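You operate a simulated robot arm through the tools that you are given. There is no shell and no other tool. Be economical: measure what you need, move in short steps, check, and stop when the job is done.

You are at the controls of a simulated robot arm. One attempt, no reset.

TASK
Make room on the prep area for the grey sink strainer. At the end: the orange mug from the prep area is in the mugs drawer; the grey sink strainer stands where the orange mug stood; whatever was shut is shut again. Leave all else as you found it, and nothing knocked over (what rides in a drawer may roll over).

Only the result counts: the job must be done as asked and must still hold three seconds after the hand-in. Knocking over, shifting, dropping, spilling or breaking anything else fails it.

THE ROBOT
A 7-joint arm with a two-finger parallel gripper, fixed in place. Base frame: the origin is at the foot of the arm, x ahead of it, y to its left, z up. Readings come in m, degrees, newtons and seconds.
Its first joint turns from -66.0 to 66.0 degrees. Payload 2.4 kg.
The TCP is the grasp point between the finger pads, 0.03 m short of the fingertips. In the tool frame z runs along the fingers and y along their closing line. The gripper opens to 0.094 m. The fingers are 0.028 m wide and 0.01 m thick; the gripper's body (0.05 by 0.096 m) begins 0.055 m behind the TCP.
Orientation is that of the tool frame in the base frame, as a unit quaternion [w, x, y, z]. With the fingers straight down and closing along the base's y, the tool's x points along the base's -x, its y along +y and its z along -z.

THE INTERFACE
- The arm moves only by the tool step_arm. Its arguments are lists of equal length, an entry for each row: "gripper": the gripper command, from -1 (fully open) to 1 (shut), values between in proportion; "delta_pos": the shift along the base's x, y, z in m, a list of three; "rotation": the turn, a rotation vector about the base's x, y, z in degrees, a list of three. In form: {"gripper": [gripper, ...], "delta_pos": [[dx, dy, dz], ...], "rotation": [[rx, ry, rz], ...]}. A call has 1 to 10 rows; each row is the pose to reach, as a shift and turn from the pose commanded when the call began. A row lasts 0.2 s, in which the tool goes at most 0.05 m and 8.6 degrees; a call with a longer step from one row to the next is refused whole, and so is a gripper value outside its range. A pose out of reach is approached as far as the arm can. The call stops where the force on the tool passes 40 N (or 10 N more than at its start, if that is more) or the arm is blocked; 0.2 s more then pass. Each finger travels about 0.153 m/s and halts on what it meets, pressing with about 33 N; the grip force reading is that of the motor and also rises with nothing between the fingers. The clock runs only during rows and for 0.2 s after the last one: add rows that repeat a pose to give the fingers time. The reply holds the time, the measured pose of the TCP, the force on the tool along the base axes, the opening and the grip force, in the units named above and with some noise.
- Cameras (640 x 400 px; columns grow to the right, rows downward): "scene" is fixed at [0.0282, 0.4702, 1.438]; the picture's right is [-0.82, -0.57, 0.00], its down [-0.36, 0.53, -0.77] and it looks along [0.43, -0.63, -0.64] (base axes); focal length 254 px, centre (320, 200). "wrist" rides on the gripper at [-0.037, 0, -0.058] in the tool frame; the picture's right is [0.00, -1.00, 0.00], its down [0.97, 0.00, -0.24] and it looks along [0.24, 0.00, 0.97] (tool axes); focal length 218 px, centre (320, 200). There is no depth. A picture from a camera that has moved, and an enlarged one, comes with that camera's place and axes in the base frame and with its lens.
- get_image(camera): a new picture of that camera. It takes no simulated time.
- zoom(camera, box): a new picture of the part [left, top, right, bottom] of that camera's present view, enlarged. It takes no simulated time.
- job_done(): hands the job in; it is judged then, once.

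Work in short steps. Places have to be worked out from the pictures, the camera data and where the tool is seen: move nearer, look again, correct. Check each grasp and each placing, and mend what went wrong. You have 120 turns and 84 pictures in all, those below and enlarged ones among them. Open the gripper and draw the arm clear of the work before you hand the job in, unless the task says otherwise; then end with one line.

The tools are called as name(argument=value, ...) on one line, values as JSON. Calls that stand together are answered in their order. step_arm: Moves the arm, as the interface text tells. Its arguments: {"type":"object","properties":{"gripper":{"type":"array"},"delta_pos":{"type":"array"},"rotation":{"type":"array"}},"required":["gripper","delta_pos","rotation"]} The other tools are called the same way: get_image (camera) takes a picture; zoom (camera, box) takes an enlarged picture of a part of a camera's view; job_done () hands the job in.

At the start:

```text
time: 0.0
tcp_pos: [0.3398, -0.1042, 1.2586]
orientation: [0.0, 0.0, 1.0, 0.0]
contact_force: [-0.2, 0.1, 0.8]
opening: 0.0942
finger_force: 0.1
```

scene: 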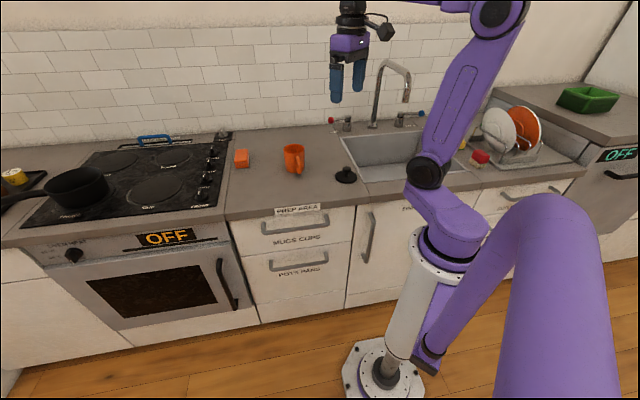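
wrist: 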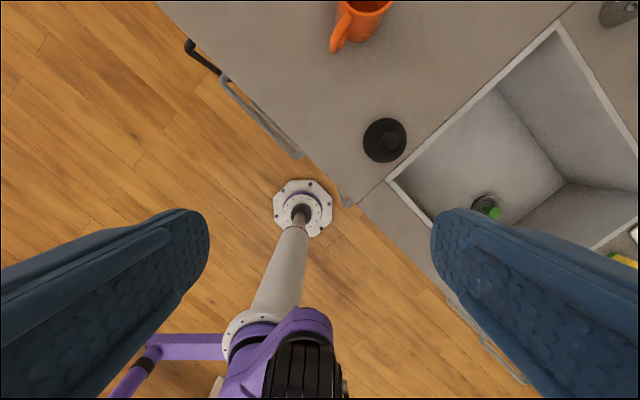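

The scene shows the mug, the strainer and the top "mugs cups" drawer below the prep area. I'll enlarge these areas first.

zoom(camera="scene", box=[210, 120, 370, 220])

zoom(camera="scene", box=[220, 190, 380, 290])

```text
4.00 times, centred on (290, 170) of scene
camera zoom: at [0.0282, 0.4702, 1.438], right [-0.82, -0.57, 0.0], down [-0.36, 0.53, -0.77], along [0.43, -0.63, -0.64], focal length 1015 px, centre (440, 320)
```

zoom: 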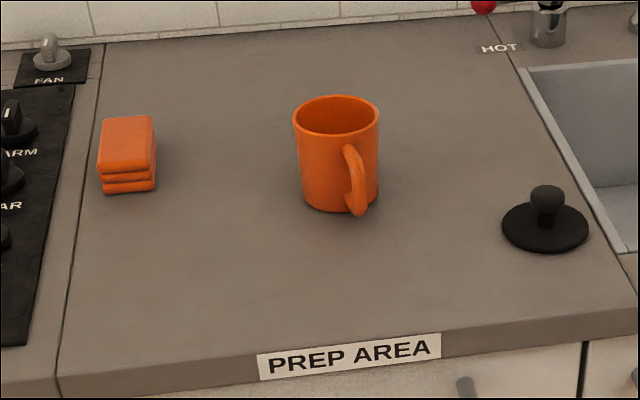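

```text
4.00 times, centred on (300, 240) of scene
camera zoom: at [0.0282, 0.4702, 1.438], right [-0.82, -0.57, 0.0], down [-0.36, 0.53, -0.77], along [0.43, -0.63, -0.64], focal length 1015 px, centre (400, 40)
```

zoom: 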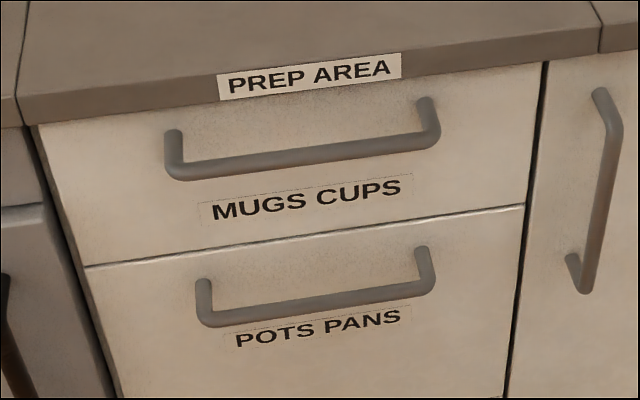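

The dark disc with a knob may be the strainer. I'll check it from the wrist, and check the sink for another candidate.

zoom(camera="wrist", box=[320, 60, 640, 260])

zoom(camera="scene", box=[330, 80, 570, 230])

step_arm(gripper=[-1, -1, -1, -1], delta_pos=[[0.03, -0.01, -0.02], [0.06, -0.02, -0.04], [0.09, -0.03, -0.06], [0.12, -0.04, -0.08]], rotation=[[0, 0, 0], [0, 0, 0], [0, 0, 0], [0, 0, 0]])

get_image(camera="wrist")

```text
2.00 times, centred on (480, 160) of wrist
camera zoom: at [0.3773, -0.1047, 1.3147], right [0.0, -1.0, 0.0], down [-0.97, 0.0, 0.24], along [-0.24, 0.0, -0.97], focal length 436 px, centre (0, 280)
```

zoom: 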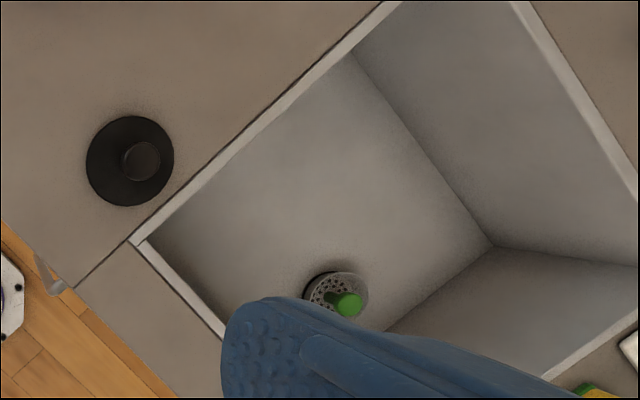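

```text
2.67 times, centred on (450, 155) of scene
camera zoom: at [0.0282, 0.4702, 1.438], right [-0.82, -0.57, 0.0], down [-0.36, 0.53, -0.77], along [0.43, -0.63, -0.64], focal length 677 px, centre (-27, 320)
```

zoom: 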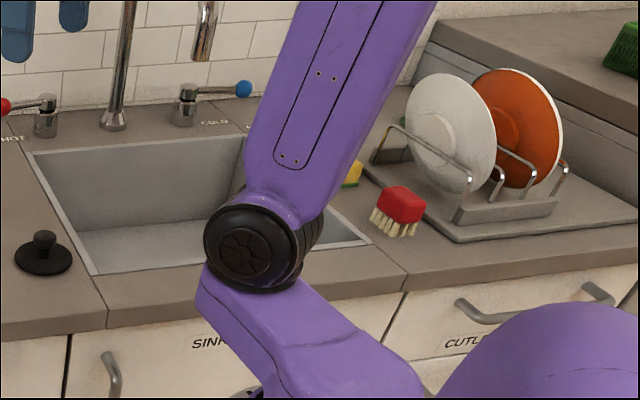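

```text
time: 1.0
tcp_pos: [0.4587, -0.141, 1.1792]
orientation: [0.0, 0.0, 1.0, 0.0]
contact_force: [0.1, 0.3, 1.2]
opening: 0.0939
finger_force: 0.0
```

```text
77 pictures are left
camera wrist: at [0.4962, -0.1411, 1.2343], right [0.0, -1.0, 0.0], down [-0.97, 0.0, 0.24], along [-0.24, 0.0, -0.97], focal length 218 px, centre (320, 200)
```

wrist: 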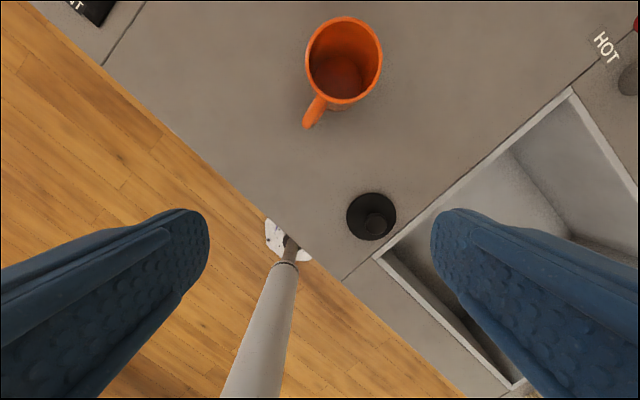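

Triangulating the plug puts the counter top at z≈0.90. The counter disc is a black plug, so the perforated grey item in the sink is probably the strainer. I'll move over the sink for a better look.

step_arm(gripper=[-1, -1, -1, -1, -1, -1, -1, -1], delta_pos=[[-0.02, -0.04, 0.01], [-0.04, -0.08, 0.02], [-0.06, -0.12, 0.03], [-0.08, -0.16, 0.04], [-0.1, -0.2, 0.04], [-0.12, -0.24, 0.04], [-0.14, -0.28, 0.04], [-0.14, -0.28, 0.04]], rotation=[[0, 0, 0], [0, 0, 0], [0, 0, 0], [0, 0, 0], [0, 0, 0], [0, 0, 0], [0, 0, 0], [0, 0, 0]])

get_image(camera="wrist")

get_image(camera="scene")

```text
time: 2.8
tcp_pos: [0.3165, -0.4273, 1.2196]
orientation: [0.0, 0.0, 1.0, 0.0]
contact_force: [1.3, 0.4, -0.2]
opening: 0.0939
finger_force: 0.1
```

```text
76 pictures are left
camera wrist: at [0.3528, -0.4276, 1.2754], right [0.0, -1.0, 0.0], down [-0.97, 0.0, 0.24], along [-0.24, 0.0, -0.97], focal length 218 px, centre (320, 200)
```

wrist: 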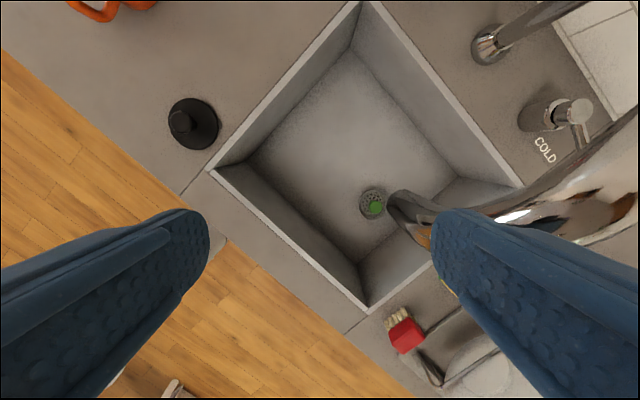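

```text
75 pictures are left
```

scene: 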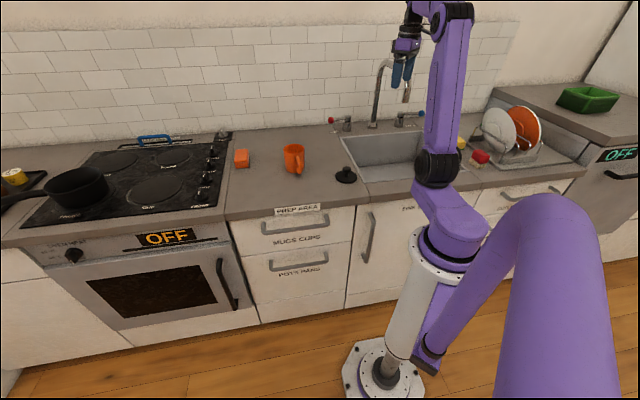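

I triangulate the sink item at about (0.217, -0.557, 0.752). I'll enlarge it for detail.

zoom(camera="wrist", box=[324, 160, 420, 220])

zoom(camera="scene", box=[330, 40, 490, 140])

```text
6.67 times, centred on (372, 190) of wrist
camera zoom: at [0.3528, -0.4276, 1.2754], right [0.0, -1.0, 0.0], down [-0.97, 0.0, 0.24], along [-0.24, 0.0, -0.97], focal length 1455 px, centre (-27, 267)
```

zoom: 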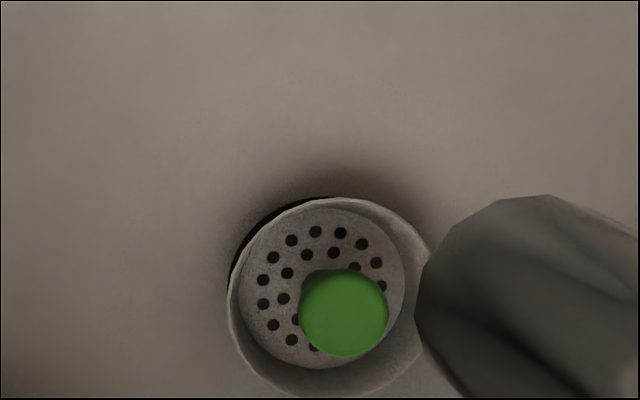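

```text
4.00 times, centred on (410, 90) of scene
camera zoom: at [0.0282, 0.4701, 1.438], right [-0.82, -0.57, 0.0], down [-0.36, 0.53, -0.77], along [0.43, -0.63, -0.64], focal length 1015 px, centre (-40, 640)
```

zoom: 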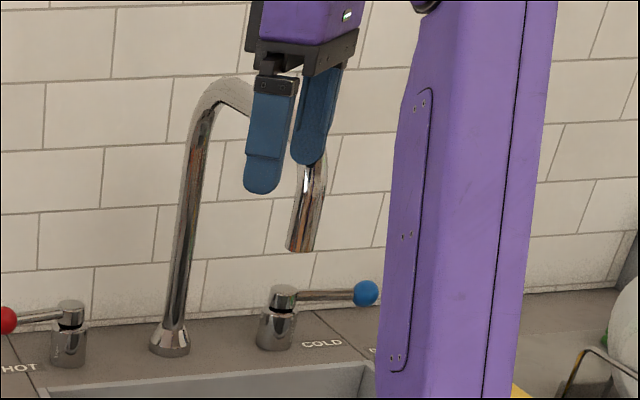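

The item in the sink is the grey perforated strainer with a green knob, standing near (0.217, -0.557). The spout tip is near (0.305, -0.487, 1.12). The counter front runs at 45°, with its edge at (x-y)/√2≈0.31 and the drawer handle near (0.43, 0.02, 0.81). I'll start with the drawer: swing away from the faucet and turn the tool 45°.

step_arm(gripper=[-1, -1, -1, -1, -1, -1, -1, -1, -1, -1], delta_pos=[[0, 0.049, 0], [0, 0.098, 0], [0, 0.147, 0], [0, 0.196, 0], [0, 0.245, 0], [0, 0.294, 0], [0, 0.343, 0], [0, 0.392, 0], [0, 0.441, 0], [0, 0.49, 0]], rotation=[[0, 0, 0], [0, 0, 5], [0, 0, 10], [0, 0, 15], [0, 0, 20], [0, 0, 25], [0, 0, 30], [0, 0, 35], [0, 0, 40], [0, 0, 45]])

get_image(camera="wrist")

```text
time: 5.0
tcp_pos: [0.3189, 0.0658, 1.2226]
orientation: [0.0, -0.384, 0.923, 0.0]
contact_force: [0.2, -0.8, 0.0]
opening: 0.0937
finger_force: 0.2
```

```text
72 pictures are left
camera wrist: at [0.3455, 0.0916, 1.2788], right [0.71, -0.71, 0.0], down [-0.69, -0.69, 0.24], along [-0.17, -0.17, -0.97], focal length 218 px, centre (320, 200)
```

wrist: 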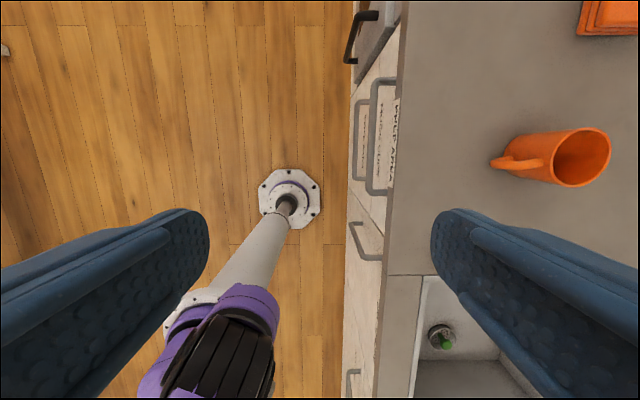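

The top drawer's handle bar is at D≈0.287, S≈0.327, z≈0.81, where D=(x-y)/√2 and S=(x+y)/√2. I'll tilt the fingers 55° toward the cabinet and descend to a pose in front of it.

step_arm(gripper=[-0.5, 0, 0.2, 0.2, 0.2, 0.2, 0.2, 0.2, 0.2, 0.2], delta_pos=[[0.005, 0.002, -0.03], [0.01, 0.005, -0.06], [0.015, 0.007, -0.09], [0.02, 0.01, -0.12], [0.027, 0.012, -0.15], [0.033, 0.015, -0.18], [0.04, 0.018, -0.21], [0.047, 0.021, -0.235], [0.054, 0.024, -0.25], [0.054, 0.024, -0.25]], rotation=[[-4.3, -4.3, 0], [-8.6, -8.6, 0], [-12.9, -12.9, 0], [-17.2, -17.2, 0], [-21.5, -21.5, 0], [-25.8, -25.8, 0], [-30.1, -30.1, 0], [-34.4, -34.4, 0], [-38.9, -38.9, 0], [-38.9, -38.9, 0]])

get_image(camera="wrist")

get_image(camera="scene")

```text
time: 7.2
tcp_pos: [0.3729, 0.0894, 0.9688]
orientation: [0.178, -0.34, 0.819, -0.427]
contact_force: [-0.2, -0.3, -0.1]
opening: 0.0377
finger_force: 0.1
```

```text
71 pictures are left
camera wrist: at [0.3656, 0.1495, 1.0], right [0.41, -0.4, 0.82], down [-0.82, -0.55, 0.14], along [0.39, -0.73, -0.56], focal length 218 px, centre (320, 200)
```

wrist: 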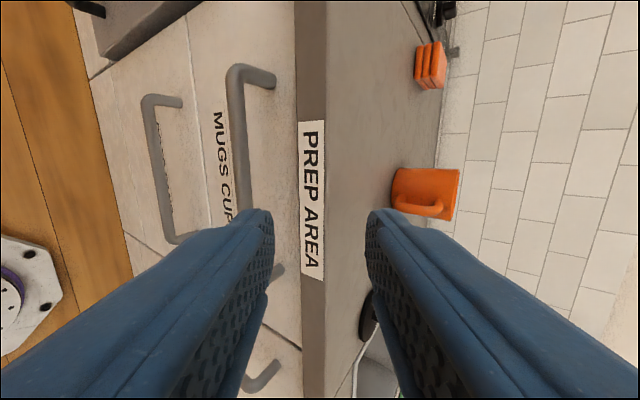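

```text
70 pictures are left
```

scene: 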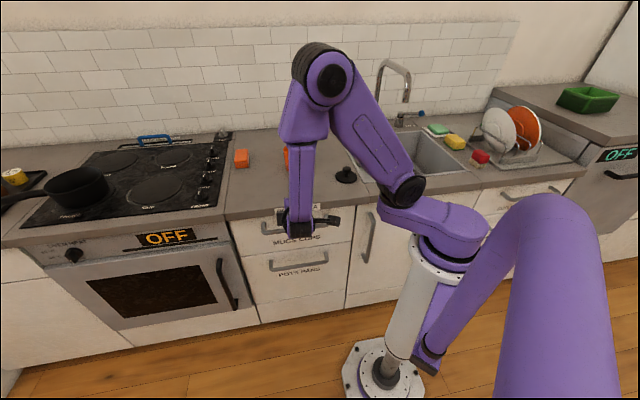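

The wrist view confirms the bar at z≈0.81, D≈0.287. I'll line up along the 55° approach and then advance so the fingers straddle it.

step_arm(gripper=[0.2, 0.2, 0.2, 0.2, 0.2, 0.2], delta_pos=[[0.003, -0.003, -0.035], [0.006, -0.006, -0.07], [0.009, -0.009, -0.106], [0.024, -0.024, -0.121], [0.039, -0.039, -0.136], [0.039, -0.039, -0.136]], rotation=[[0, 0, 0], [0, 0, 0], [0, 0, 0], [0, 0, 0], [0, 0, 0], [0, 0, 0]])

get_image(camera="wrist")

```text
time: 8.6
tcp_pos: [0.4137, 0.0515, 0.8286]
orientation: [0.176, -0.34, 0.82, -0.426]
contact_force: [-0.1, -0.5, 0.0]
opening: 0.0377
finger_force: 0.1
```

```text
69 pictures are left
camera wrist: at [0.4072, 0.1111, 0.8606], right [0.41, -0.41, 0.82], down [-0.83, -0.55, 0.14], along [0.39, -0.73, -0.56], focal length 218 px, centre (320, 200)
```

wrist: 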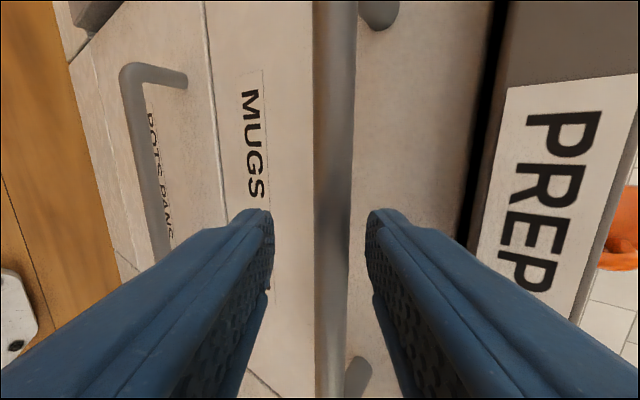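

The bar sits between the fingers. I'll advance 25 mm and close on it.

step_arm(gripper=[0.2, 0.2, 0.6, 1, 1, 1], delta_pos=[[0.008, -0.008, -0.008], [0.0155, -0.0155, -0.013], [0.0155, -0.0155, -0.013], [0.0155, -0.0155, -0.013], [0.0155, -0.0155, -0.013], [0.0155, -0.0155, -0.013]], rotation=[[0, 0, 0], [0, 0, 0], [0, 0, 0], [0, 0, 0], [0, 0, 0], [0, 0, 0]])

get_image(camera="wrist")

```text
time: 10.0
tcp_pos: [0.4303, 0.0355, 0.8195]
orientation: [0.179, -0.338, 0.818, -0.43]
contact_force: [-1.5, -3.1, 35.4]
opening: 0.0187
finger_force: 45.0
```

```text
68 pictures are left
camera wrist: at [0.423, 0.0948, 0.8503], right [0.4, -0.4, 0.82], down [-0.83, -0.55, 0.13], along [0.4, -0.73, -0.55], focal length 218 px, centre (320, 200)
```

wrist: 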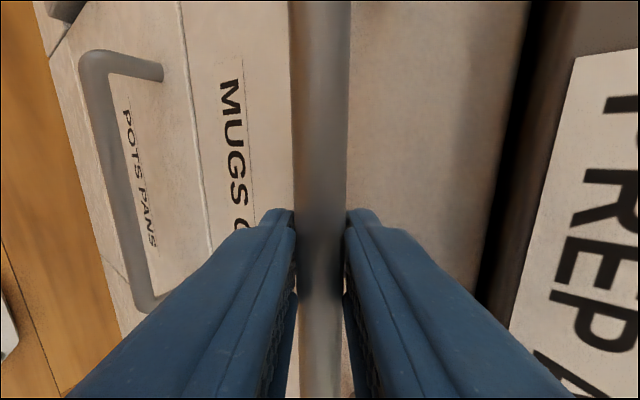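

Bar gripped (opening 19 mm), with some vertical strain. I'll relieve 4 mm upward, then pull gently.

step_arm(gripper=[1, 1, 1, 1, 1, 1], delta_pos=[[0, 0, 0.004], [-0.007, 0.007, 0.004], [-0.014, 0.014, 0.004], [-0.021, 0.021, 0.004], [-0.028, 0.028, 0.004], [-0.035, 0.035, 0.004]], rotation=[[0, 0, 0], [0, 0, 0], [0, 0, 0], [0, 0, 0], [0, 0, 0], [0, 0, 0]])

get_image(camera="scene")

```text
time: 11.3
tcp_pos: [0.3963, 0.067, 0.8212]
orientation: [0.176, -0.343, 0.821, -0.422]
contact_force: [0.1, 2.7, -3.1]
opening: 0.0155
finger_force: 44.5
stopped in row 6: the force on the tool passed its limit (the readings are from after the stop); the commanded pose is now the measured one
```

```text
67 pictures are left
```

scene: 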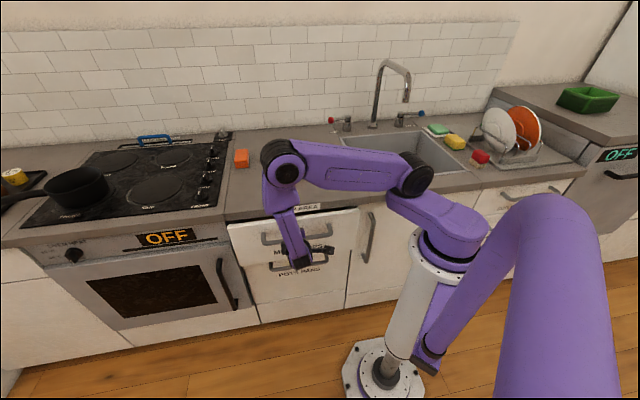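

The drawer has opened several cm. I'll check the grip and keep pulling.

step_arm(gripper=[1, 1, 1, 1, 1, 1, 1], delta_pos=[[-0.004, 0.004, 0], [-0.01, 0.01, 0], [-0.016, 0.016, 0], [-0.022, 0.022, 0], [-0.028, 0.028, 0], [-0.034, 0.034, 0], [-0.04, 0.04, 0]], rotation=[[0, 0, 0], [0, 0, 0], [0, 0, 0], [0, 0, 0], [0, 0, 0], [0, 0, 0], [0, 0, 0]])

get_image(camera="wrist")

```text
time: 12.9
tcp_pos: [0.358, 0.109, 0.8203]
orientation: [0.177, -0.341, 0.82, -0.424]
contact_force: [6.7, 6.2, 23.6]
opening: 0.0156
finger_force: 45.1
```

```text
66 pictures are left
camera wrist: at [0.3493, 0.1678, 0.8525], right [0.41, -0.41, 0.82], down [-0.82, -0.55, 0.14], along [0.39, -0.73, -0.56], focal length 218 px, centre (320, 200)
```

wrist: 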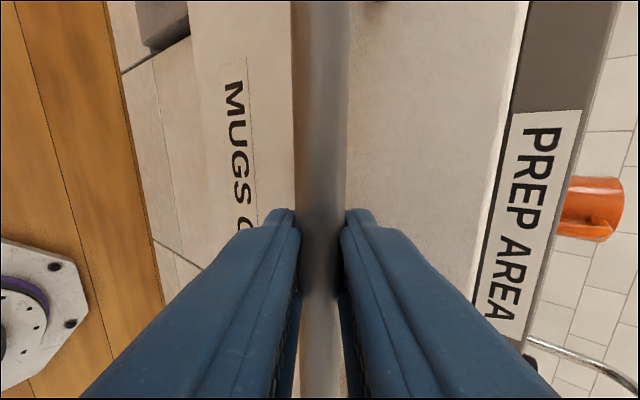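

It's opening well (about 10 cm). I'll pull on, easing up 2 mm.

step_arm(gripper=[1, 1, 1, 1, 1, 1, 1, 1, 1], delta_pos=[[-0.002, 0.002, 0.002], [-0.009, 0.009, 0.002], [-0.016, 0.016, 0.002], [-0.023, 0.023, 0.002], [-0.03, 0.03, 0.002], [-0.037, 0.037, 0.002], [-0.044, 0.044, 0.002], [-0.051, 0.051, 0.002], [-0.058, 0.058, 0.002]], rotation=[[0, 0, 0], [0, 0, 0], [0, 0, 0], [0, 0, 0], [0, 0, 0], [0, 0, 0], [0, 0, 0], [0, 0, 0], [0, 0, 0]])

get_image(camera="scene")

```text
time: 13.8
tcp_pos: [0.3393, 0.1237, 0.822]
orientation: [0.173, -0.342, 0.824, -0.417]
contact_force: [-0.6, 1.4, -0.8]
opening: 0.0158
finger_force: 44.9
stopped in row 4: the force on the tool passed its limit (the readings are from after the stop); the commanded pose is now the measured one
```

```text
65 pictures are left
```

scene: 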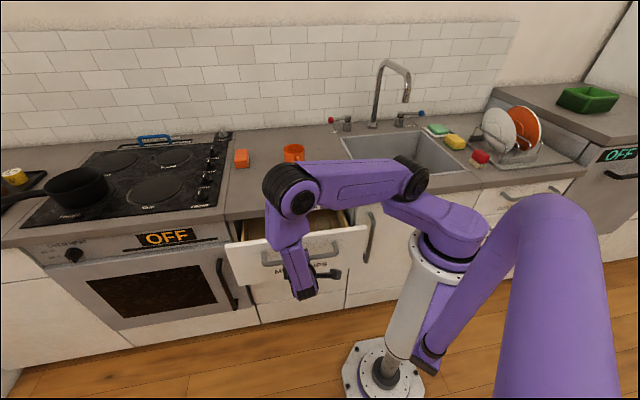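

Now about 13 cm open. I'll keep pulling in smaller steps.

step_arm(gripper=[1, 1, 1, 1, 1, 1, 1, 1, 1, 1], delta_pos=[[-0.002, 0.002, 0], [-0.006, 0.006, 0], [-0.01, 0.01, 0], [-0.015, 0.015, 0], [-0.02, 0.02, 0], [-0.025, 0.025, 0], [-0.03, 0.03, 0], [-0.035, 0.035, 0], [-0.04, 0.04, 0], [-0.045, 0.045, 0]], rotation=[[0, 0, 0], [0, 0, 0], [0, 0, 0], [0, 0, 0], [0, 0, 0], [0, 0, 0], [0, 0, 0], [0, 0, 0], [0, 0, 0], [0, 0, 0]])

get_image(camera="wrist")

```text
time: 16.0
tcp_pos: [0.2949, 0.1697, 0.822]
orientation: [0.172, -0.343, 0.823, -0.418]
contact_force: [7.9, 6.7, -8.3]
opening: 0.0158
finger_force: 45.2
```

```text
64 pictures are left
camera wrist: at [0.2879, 0.2294, 0.8533], right [0.42, -0.41, 0.81], down [-0.82, -0.55, 0.14], along [0.39, -0.72, -0.57], focal length 218 px, centre (320, 200)
```

wrist: 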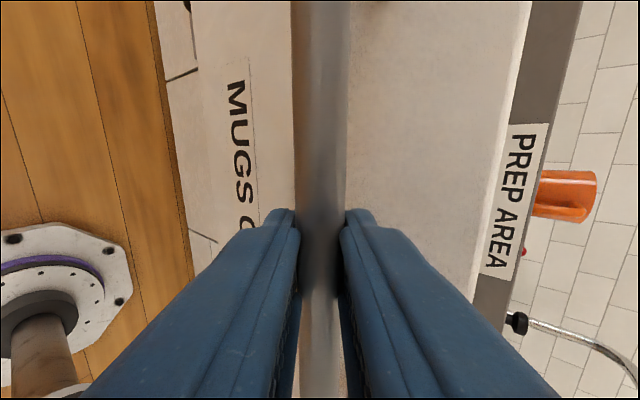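

Open about 19 cm. I'll pull another 3 cm, then look inside.

step_arm(gripper=[1, 1, 1, 1, 1, 1], delta_pos=[[-0.004, 0.004, 0], [-0.008, 0.008, 0], [-0.013, 0.013, 0], [-0.018, 0.018, 0], [-0.022, 0.022, 0], [-0.022, 0.022, 0]], rotation=[[0, 0, 0], [0, 0, 0], [0, 0, 0], [0, 0, 0], [0, 0, 0], [0, 0, 0]])

```text
time: 17.4
tcp_pos: [0.2736, 0.1926, 0.8214]
orientation: [0.172, -0.343, 0.823, -0.418]
contact_force: [7.7, 7.5, -14.7]
opening: 0.0155
finger_force: 45.9
```

Open about 22 cm. I'll release the bar, back off along the finger axis and rise.

step_arm(gripper=[0.2, 0.2, 0.2, 0.2, 0.2, 0.2, 0.2], delta_pos=[[0, 0, 0], [0, 0, 0], [-0.012, 0.012, 0.012], [-0.024, 0.024, 0.024], [-0.035, 0.035, 0.034], [-0.035, 0.035, 0.08], [-0.035, 0.035, 0.12]], rotation=[[0, 0, 0], [0, 0, 0], [0, 0, 0], [0, 0, 0], [0, 0, 0], [0, 0, 0], [0, 0, 0]])

get_image(camera="scene")

```text
time: 19.0
tcp_pos: [0.2386, 0.2243, 0.9442]
orientation: [0.173, -0.343, 0.823, -0.418]
contact_force: [0.2, -0.2, -0.9]
opening: 0.0376
finger_force: 0.1
```

```text
63 pictures are left
```

scene: 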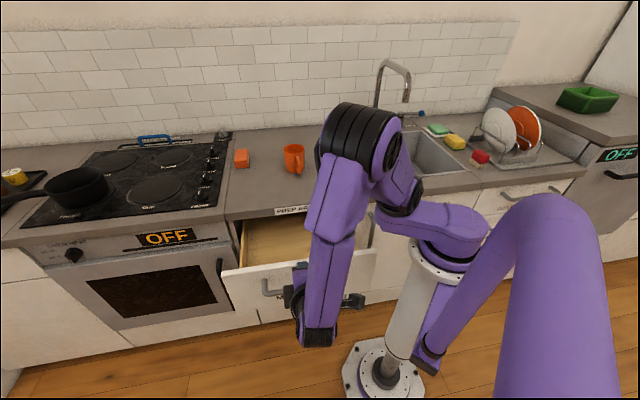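

The drawer is open and looks empty inside. I'll rise, un-tilt and look down into it.

step_arm(gripper=[0.2, 0, -0.5, -1, -1, -1, -1, -1, -1], delta_pos=[[0, 0, 0.045], [0, 0, 0.09], [0.01, -0.01, 0.13], [0.03, -0.03, 0.16], [0.05, -0.05, 0.19], [0.07, -0.07, 0.21], [0.09, -0.09, 0.23], [0.11, -0.11, 0.25], [0.13, -0.12, 0.27]], rotation=[[0, 0, 0], [4.9, 4.9, 0], [9.8, 9.8, 0], [14.7, 14.7, 0], [19.6, 19.6, 0], [24.5, 24.5, 0], [29.4, 29.4, 0], [34.2, 34.2, 0], [38.4, 38.4, 0]])

get_image(camera="wrist")

```text
time: 21.0
tcp_pos: [0.3677, 0.1065, 1.2101]
orientation: [-0.002, -0.385, 0.923, 0.005]
contact_force: [-0.3, -0.2, 0.4]
opening: 0.0939
finger_force: 0.1
```

```text
62 pictures are left
camera wrist: at [0.3941, 0.1329, 1.2649], right [0.71, -0.7, -0.01], down [-0.68, -0.69, 0.24], along [-0.18, -0.16, -0.97], focal length 218 px, centre (320, 200)
```

wrist: 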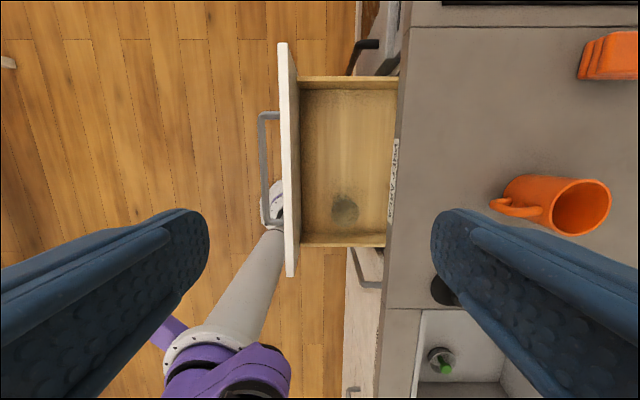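

The drawer interior is visible and empty, with a stain-like spot I want to check. I'll enlarge it to judge depth.

zoom(camera="wrist", box=[240, 40, 432, 160])

zoom(camera="wrist", box=[240, 150, 432, 270])

zoom(camera="scene", box=[210, 190, 402, 310])

```text
3.33 times, centred on (336, 100) of wrist
camera zoom: at [0.3941, 0.1329, 1.2649], right [0.71, -0.7, -0.01], down [-0.68, -0.69, 0.24], along [-0.18, -0.16, -0.97], focal length 728 px, centre (267, 533)
```

zoom: 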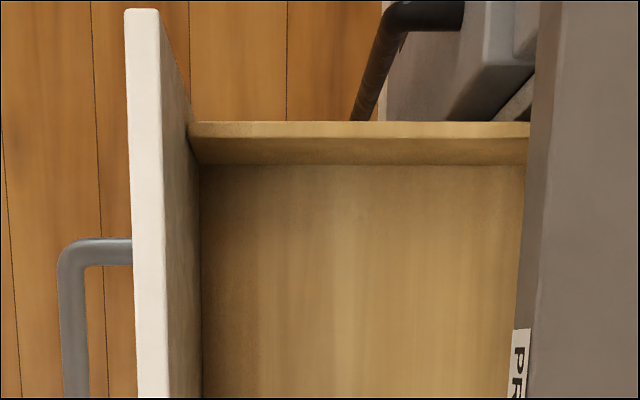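

```text
3.33 times, centred on (336, 210) of wrist
camera zoom: at [0.3941, 0.1329, 1.2649], right [0.71, -0.7, -0.01], down [-0.68, -0.69, 0.24], along [-0.18, -0.16, -0.97], focal length 728 px, centre (267, 167)
```

zoom: 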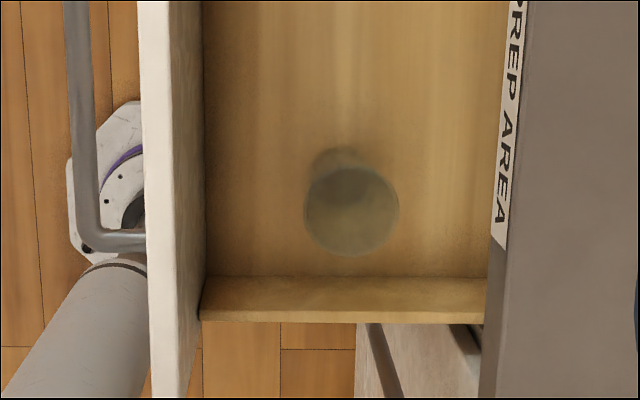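

```text
3.33 times, centred on (306, 250) of scene
camera zoom: at [0.0281, 0.4702, 1.438], right [-0.82, -0.57, 0.0], down [-0.36, 0.53, -0.77], along [0.43, -0.63, -0.64], focal length 846 px, centre (367, 33)
```

zoom: 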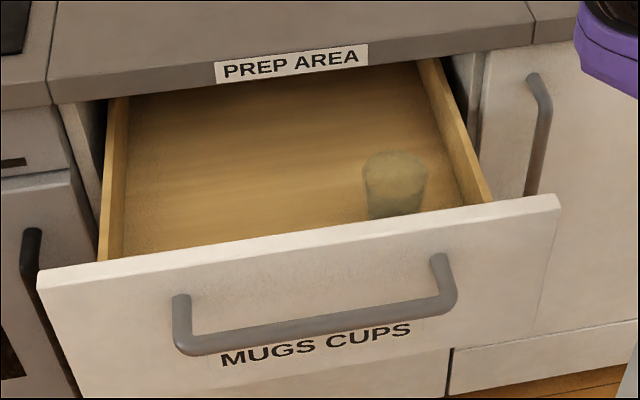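

A transparent glass also stands in the drawer (D≈0.24, S≈0.245), so I'll put the mug at about S≈0.40, clear of it. Next I go over the mug at about (0.583, -0.164), turning the fingers to close along S, since the handle points toward the robot.

step_arm(gripper=[-1, -1, -1, -1, -1, -1, -1, -1, -1, -1], delta_pos=[[0.02, -0.027, 0], [0.04, -0.054, 0], [0.06, -0.081, 0], [0.08, -0.108, 0], [0.1, -0.135, 0], [0.12, -0.162, 0], [0.14, -0.189, -0.01], [0.16, -0.216, -0.03], [0.175, -0.235, -0.05], [0.175, -0.235, -0.06]], rotation=[[0, 0, -8.5], [0, 0, -17], [0, 0, -25.5], [0, 0, -34], [0, 0, -42.5], [0, 0, -51], [0, 0, -59.5], [0, 0, -68], [0, 0, -76.5], [0, 0, -85]])

step_arm(gripper=[-1, -1], delta_pos=[[0, 0, 0], [0, 0, 0]], rotation=[[0, 0, -5], [0, 0, -5]])

get_image(camera="wrist")

get_image(camera="scene")

```text
time: 23.2
tcp_pos: [0.5423, -0.1286, 1.1525]
orientation: [0.002, 0.341, 0.94, 0.004]
contact_force: [-0.4, 0.0, 0.1]
opening: 0.0939
finger_force: 0.1
```

```text
time: 23.8
tcp_pos: [0.5438, -0.1265, 1.1521]
orientation: [0.001, 0.381, 0.925, 0.005]
contact_force: [-0.3, 0.2, -0.2]
opening: 0.0941
finger_force: 0.1
```

```text
58 pictures are left
camera wrist: at [0.5688, -0.1539, 1.208], right [-0.7, -0.71, -0.01], down [-0.69, 0.68, 0.24], along [-0.16, 0.18, -0.97], focal length 218 px, centre (320, 200)
```

wrist: 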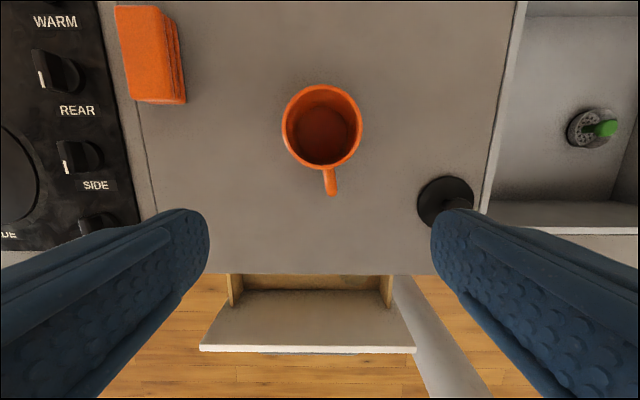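

```text
57 pictures are left
```

scene: 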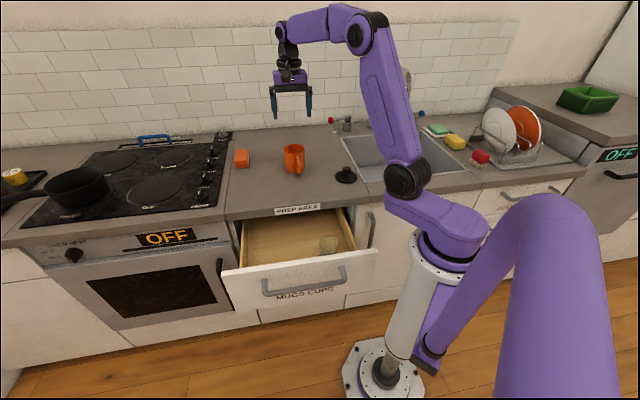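

The mug centre is about D=0.529, S=0.294, with a 78 mm rim. I'll move over it with the fingertips just above the rim and check centring.

step_arm(gripper=[-1, -1, -1, -1], delta_pos=[[0.02, -0.02, -0.03], [0.039, -0.039, -0.06], [0.039, -0.039, -0.1], [0.039, -0.039, -0.1]], rotation=[[0, 0, 0], [0, 0, 0], [0, 0, 0], [0, 0, 0]])

get_image(camera="wrist")

zoom(camera="scene", box=[230, 90, 358, 170])

```text
time: 24.8
tcp_pos: [0.5827, -0.1673, 1.0525]
orientation: [0.002, 0.38, 0.925, 0.004]
contact_force: [0.3, -0.5, 0.6]
opening: 0.0941
finger_force: 0.1
```

```text
56 pictures are left
camera wrist: at [0.6084, -0.1941, 1.1085], right [-0.7, -0.71, -0.01], down [-0.69, 0.68, 0.24], along [-0.17, 0.18, -0.97], focal length 218 px, centre (320, 200)
```

wrist: 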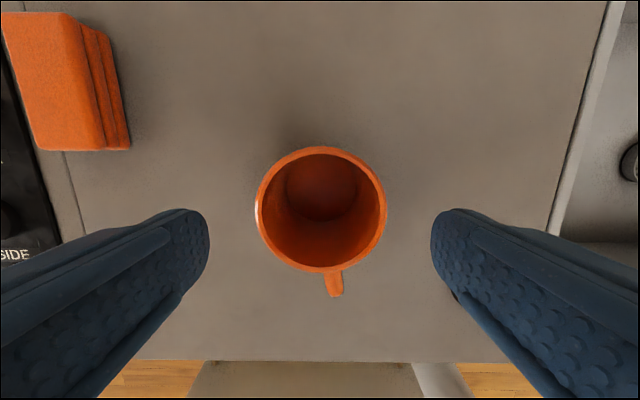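

```text
5.00 times, centred on (294, 130) of scene
camera zoom: at [0.0282, 0.4702, 1.438], right [-0.82, -0.57, 0.0], down [-0.36, 0.53, -0.77], along [0.43, -0.63, -0.64], focal length 1269 px, centre (450, 550)
```

zoom: 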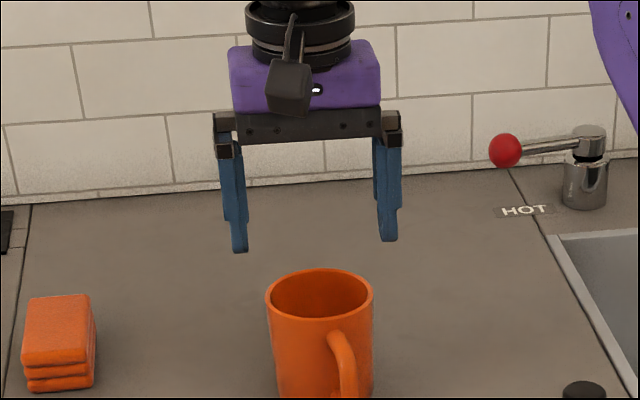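

Well centred (mug D≈0.531, S≈0.293; TCP 0.530, 0.294). I'll descend around it and close.

step_arm(gripper=[-1, -1, -1, -1, -1, 0, 1, 1, 1, 1], delta_pos=[[0, 0, -0.03], [0, 0, -0.06], [0, 0, -0.085], [0, 0, -0.107], [0, 0, -0.107], [0, 0, -0.107], [0, 0, -0.107], [0, 0, -0.107], [0, 0, -0.107], [0, 0, -0.107]], rotation=[[0, 0, 0], [0, 0, 0], [0, 0, 0], [0, 0, 0], [0, 0, 0], [0, 0, 0], [0, 0, 0], [0, 0, 0], [0, 0, 0], [0, 0, 0]])

zoom(camera="scene", box=[230, 100, 358, 180])

```text
time: 27.0
tcp_pos: [0.5827, -0.1692, 0.9446]
orientation: [0.002, 0.381, 0.925, 0.004]
contact_force: [0.4, 0.2, 0.3]
opening: 0.0838
finger_force: 32.8
```

```text
5.00 times, centred on (294, 140) of scene
camera zoom: at [0.0282, 0.4702, 1.438], right [-0.82, -0.57, 0.0], down [-0.36, 0.53, -0.77], along [0.43, -0.63, -0.64], focal length 1269 px, centre (450, 500)
```

zoom: 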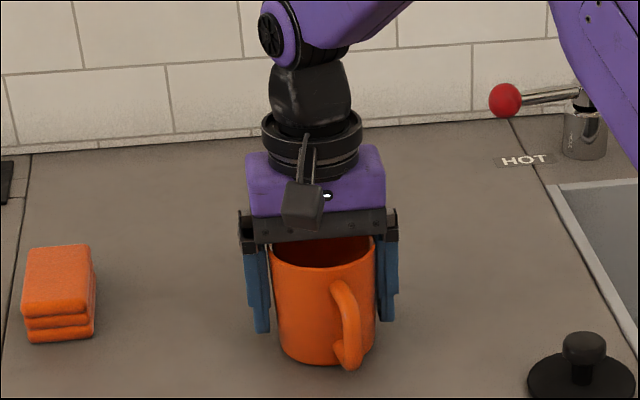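

Gripped at 84 mm. I'll lift straight up and check.

step_arm(gripper=[1, 1, 1, 1, 1, 1], delta_pos=[[0, 0, 0.015], [0, 0, 0.05], [0, 0, 0.09], [0, 0, 0.13], [0, 0, 0.17], [0, 0, 0.17]], rotation=[[0, 0, 0], [0, 0, 0], [0, 0, 0], [0, 0, 0], [0, 0, 0], [0, 0, 0]])

get_image(camera="scene")

```text
time: 28.4
tcp_pos: [0.584, -0.1676, 1.1124]
orientation: [0.0, 0.38, 0.925, 0.005]
contact_force: [0.3, -0.5, -3.8]
opening: 0.0835
finger_force: 33.4
```

```text
53 pictures are left
```

scene: 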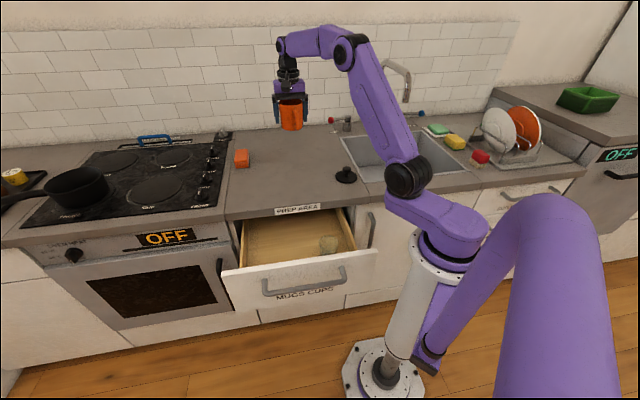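

The mug is held. I'll carry it over the drawer (D=0.23, S=0.40), turning back 90°.

step_arm(gripper=[1, 1, 1, 1, 1, 1, 1, 1, 1, 1], delta_pos=[[-0.012, 0.026, 0.01], [-0.025, 0.052, 0.02], [-0.039, 0.08, 0.03], [-0.053, 0.11, 0.03], [-0.067, 0.14, 0.03], [-0.081, 0.17, 0.03], [-0.095, 0.2, 0.03], [-0.11, 0.23, 0.03], [-0.125, 0.26, 0.03], [-0.1385, 0.288, 0.03]], rotation=[[0, 0, 8.5], [0, 0, 17], [0, 0, 25.5], [0, 0, 34], [0, 0, 42.5], [0, 0, 51], [0, 0, 59.5], [0, 0, 68], [0, 0, 76.5], [0, 0, 85]])

step_arm(gripper=[1, 1], delta_pos=[[0, 0, 0], [0, 0, 0]], rotation=[[0, 0, 5], [0, 0, 5]])

get_image(camera="wrist")

get_image(camera="scene")

```text
time: 30.6
tcp_pos: [0.4408, 0.1212, 1.1439]
orientation: [-0.003, -0.345, 0.939, 0.003]
contact_force: [-0.5, -0.5, -3.2]
opening: 0.0839
finger_force: 33.2
```

```text
time: 31.2
tcp_pos: [0.4418, 0.1196, 1.1462]
orientation: [-0.002, -0.386, 0.923, 0.004]
contact_force: [0.1, -0.4, -2.4]
opening: 0.0839
finger_force: 32.7
```

```text
52 pictures are left
camera wrist: at [0.4682, 0.1463, 1.2004], right [0.71, -0.7, -0.01], down [-0.68, -0.69, 0.24], along [-0.17, -0.17, -0.97], focal length 218 px, centre (320, 200)
```

wrist: 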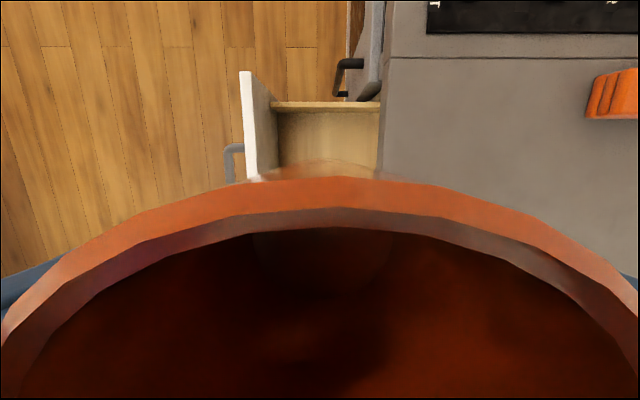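

```text
51 pictures are left
```

scene: 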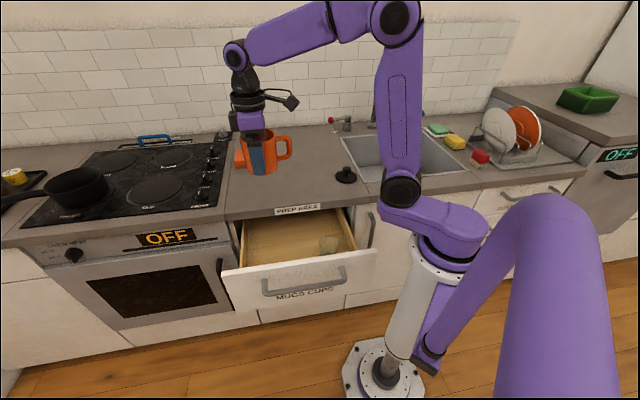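

The mug hangs over the drawer with its handle toward the sink side. I'll shift 5 mm outward and lower to just above the drawer.

step_arm(gripper=[1, 1, 1, 1, 1, 1, 1, 1, 1], delta_pos=[[-0.004, 0.004, -0.03], [-0.004, 0.004, -0.07], [-0.004, 0.004, -0.11], [-0.004, 0.004, -0.15], [-0.004, 0.004, -0.18], [-0.004, 0.004, -0.21], [-0.004, 0.004, -0.24], [-0.004, 0.004, -0.265], [-0.004, 0.004, -0.265]], rotation=[[0, 0, 0], [0, 0, 0], [0, 0, 0], [0, 0, 0], [0, 0, 0], [0, 0, 0], [0, 0, 0], [0, 0, 0], [0, 0, 0]])

zoom(camera="scene", box=[200, 170, 392, 290])

```text
time: 33.2
tcp_pos: [0.4377, 0.1271, 0.88]
orientation: [-0.002, -0.385, 0.923, 0.004]
contact_force: [0.6, -0.6, -2.7]
opening: 0.0835
finger_force: 33.4
```

```text
3.33 times, centred on (296, 230) of scene
camera zoom: at [0.0282, 0.4702, 1.438], right [-0.82, -0.57, 0.0], down [-0.36, 0.53, -0.77], along [0.43, -0.63, -0.64], focal length 846 px, centre (400, 100)
```

zoom: 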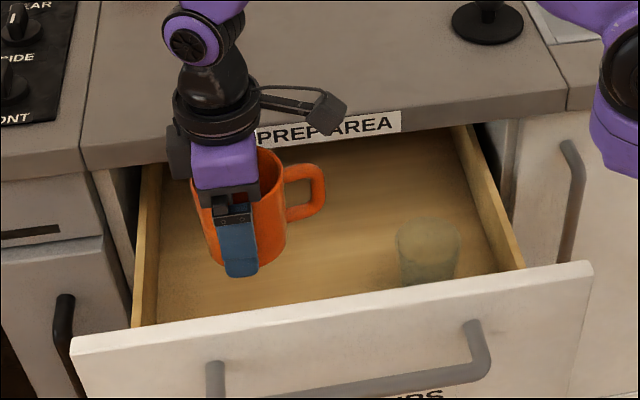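

Clear of the glass and walls. I'll lower on in small steps, watching for contact.

step_arm(gripper=[1, 1, 1, 1, 1], delta_pos=[[0, 0, -0.015], [0, 0, -0.03], [0, 0, -0.045], [0, 0, -0.06], [0, 0, -0.06]], rotation=[[0, 0, 0], [0, 0, 0], [0, 0, 0], [0, 0, 0], [0, 0, 0]])

zoom(camera="scene", box=[200, 170, 392, 290])

```text
time: 34.4
tcp_pos: [0.4386, 0.1268, 0.8198]
orientation: [-0.002, -0.385, 0.923, 0.004]
contact_force: [-0.5, 0.0, -2.6]
opening: 0.0834
finger_force: 33.7
```

```text
3.33 times, centred on (296, 230) of scene
camera zoom: at [0.0282, 0.4702, 1.438], right [-0.82, -0.57, 0.0], down [-0.36, 0.53, -0.77], along [0.43, -0.63, -0.64], focal length 846 px, centre (400, 100)
```

zoom: 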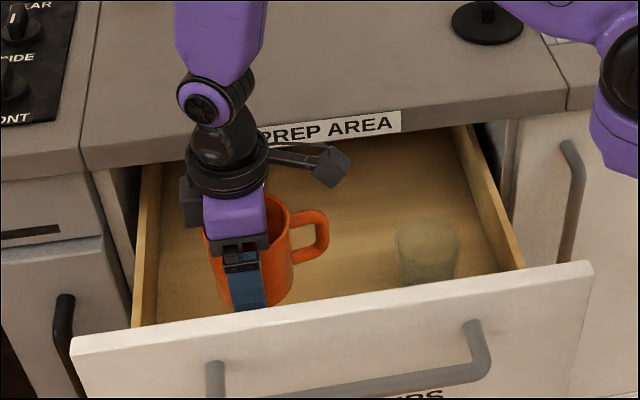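

No contact yet. I'll continue in fine steps.

step_arm(gripper=[1, 1, 1, 1, 1], delta_pos=[[0, 0, -0.007], [0, 0, -0.014], [0, 0, -0.021], [0, 0, -0.028], [0, 0, -0.028]], rotation=[[0, 0, 0], [0, 0, 0], [0, 0, 0], [0, 0, 0], [0, 0, 0]])

```text
time: 35.6
tcp_pos: [0.4404, 0.1242, 0.7905]
orientation: [-0.002, -0.385, 0.923, 0.004]
contact_force: [0.9, 0.1, -1.9]
opening: 0.0837
finger_force: 33.1
```

No contact at z=0.79, so I'll lower further.

step_arm(gripper=[1, 1, 1, 1, 1], delta_pos=[[0, 0, -0.005], [0, 0, -0.01], [0, 0, -0.015], [0, 0, -0.02], [0, 0, -0.02]], rotation=[[0, 0, 0], [0, 0, 0], [0, 0, 0], [0, 0, 0], [0, 0, 0]])

zoom(camera="scene", box=[200, 170, 392, 290])

```text
time: 36.8
tcp_pos: [0.4387, 0.1256, 0.7706]
orientation: [-0.002, -0.385, 0.923, 0.004]
contact_force: [0.2, -0.4, -2.6]
opening: 0.0833
finger_force: 33.4
```

```text
3.33 times, centred on (296, 230) of scene
camera zoom: at [0.0282, 0.4702, 1.438], right [-0.82, -0.57, 0.0], down [-0.36, 0.53, -0.77], along [0.43, -0.63, -0.64], focal length 846 px, centre (400, 100)
```

zoom: 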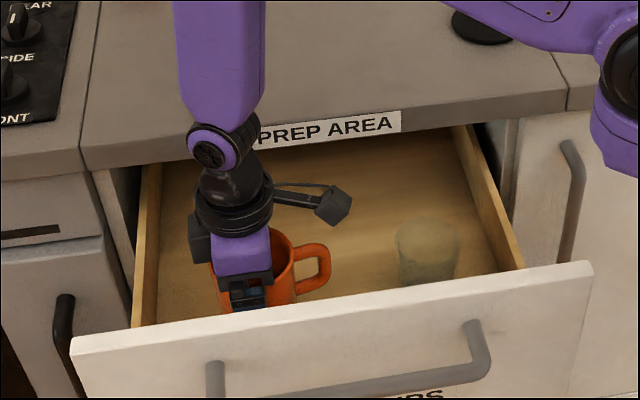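

Still free, so I'll go on in 4 mm steps.

step_arm(gripper=[1, 1, 1, 1, 1, 1], delta_pos=[[0, 0, -0.004], [0, 0, -0.008], [0, 0, -0.012], [0, 0, -0.016], [0, 0, -0.02], [0, 0, -0.02]], rotation=[[0, 0, 0], [0, 0, 0], [0, 0, 0], [0, 0, 0], [0, 0, 0], [0, 0, 0]])

```text
time: 38.2
tcp_pos: [0.4391, 0.125, 0.7521]
orientation: [-0.001, -0.386, 0.923, 0.004]
contact_force: [-0.2, -0.2, -2.7]
opening: 0.0831
finger_force: 33.1
```

step_arm(gripper=[1, 1, 1, 1, 1], delta_pos=[[0, 0, -0.003], [0, 0, -0.006], [0, 0, -0.009], [0, 0, -0.012], [0, 0, -0.012]], rotation=[[0, 0, 0], [0, 0, 0], [0, 0, 0], [0, 0, 0], [0, 0, 0]])

zoom(camera="scene", box=[200, 170, 392, 290])

```text
time: 39.4
tcp_pos: [0.4398, 0.126, 0.739]
orientation: [-0.002, -0.386, 0.923, 0.004]
contact_force: [0.3, -0.1, -2.6]
opening: 0.0834
finger_force: 33.2
```

```text
3.33 times, centred on (296, 230) of scene
camera zoom: at [0.0282, 0.4702, 1.438], right [-0.82, -0.57, 0.0], down [-0.36, 0.53, -0.77], along [0.43, -0.63, -0.64], focal length 846 px, centre (400, 100)
```

zoom: 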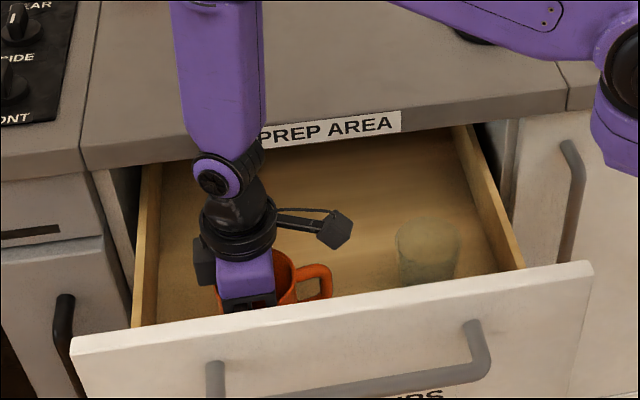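

step_arm(gripper=[1, 1, 1, 1, 1], delta_pos=[[0, 0, -0.003], [0, 0, -0.006], [0, 0, -0.009], [0, 0, -0.012], [0, 0, -0.012]], rotation=[[0, 0, 0], [0, 0, 0], [0, 0, 0], [0, 0, 0], [0, 0, 0]])

```text
time: 40.6
tcp_pos: [0.4402, 0.1271, 0.7256]
orientation: [0.0, -0.385, 0.923, 0.004]
contact_force: [5.0, 3.1, 22.3]
opening: 0.0817
finger_force: 33.1
```

Contact: the mug rests on the drawer floor (z≈0.68). I'll relieve 2 mm, open and rise.

step_arm(gripper=[1, -1, -1, -1], delta_pos=[[0, 0, 0.002], [0, 0, 0.002], [0, 0, 0.002], [0, 0, 0.002]], rotation=[[0, 0, 0], [0, 0, 0], [0, 0, 0], [0, 0, 0]])

step_arm(gripper=[-1, -1, -1, -1, -1, -1, -1, -1, -1, -1], delta_pos=[[0, 0, 0.015], [0, 0, 0.03], [0, 0, 0.05], [0, 0, 0.08], [0, 0, 0.12], [0, 0, 0.16], [0, 0, 0.2], [0, 0, 0.25], [0, 0, 0.3], [0, 0, 0.35]], rotation=[[0, 0, 0], [0, 0, 0], [0, 0, 0], [0, 0, 0], [0, 0, 0], [0, 0, 0], [0, 0, 0], [0, 0, 0], [0, 0, 0], [0, 0, 0]])

get_image(camera="wrist")

zoom(camera="scene", box=[200, 170, 392, 290])

```text
time: 41.6
tcp_pos: [0.4381, 0.1244, 0.7274]
orientation: [-0.001, -0.386, 0.923, 0.004]
contact_force: [-0.5, -0.8, 0.5]
opening: 0.0941
finger_force: 0.0
```

```text
time: 43.8
tcp_pos: [0.44, 0.1264, 1.0838]
orientation: [-0.002, -0.385, 0.923, 0.004]
contact_force: [0.0, -0.3, -0.1]
opening: 0.0942
finger_force: 0.1
```

```text
46 pictures are left
camera wrist: at [0.4659, 0.151, 1.1403], right [0.71, -0.7, -0.01], down [-0.68, -0.69, 0.24], along [-0.18, -0.17, -0.97], focal length 218 px, centre (320, 200)
```

wrist: 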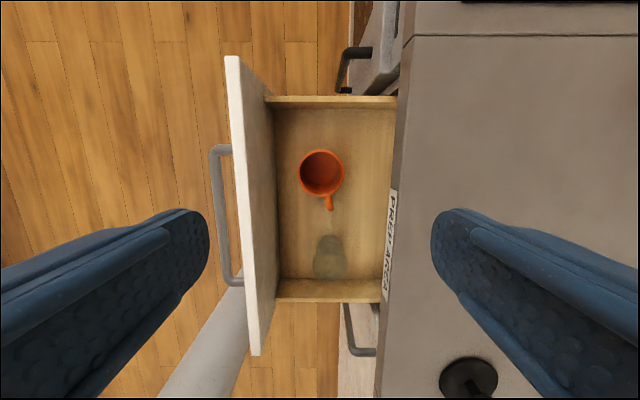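

```text
3.33 times, centred on (296, 230) of scene
camera zoom: at [0.0281, 0.4702, 1.438], right [-0.82, -0.57, 0.0], down [-0.36, 0.53, -0.77], along [0.43, -0.63, -0.64], focal length 846 px, centre (400, 100)
```

zoom: 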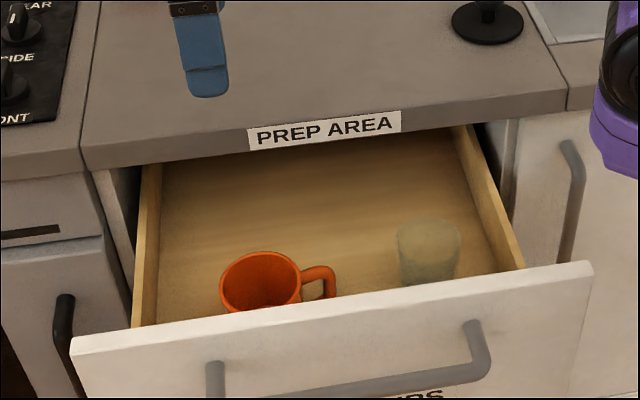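

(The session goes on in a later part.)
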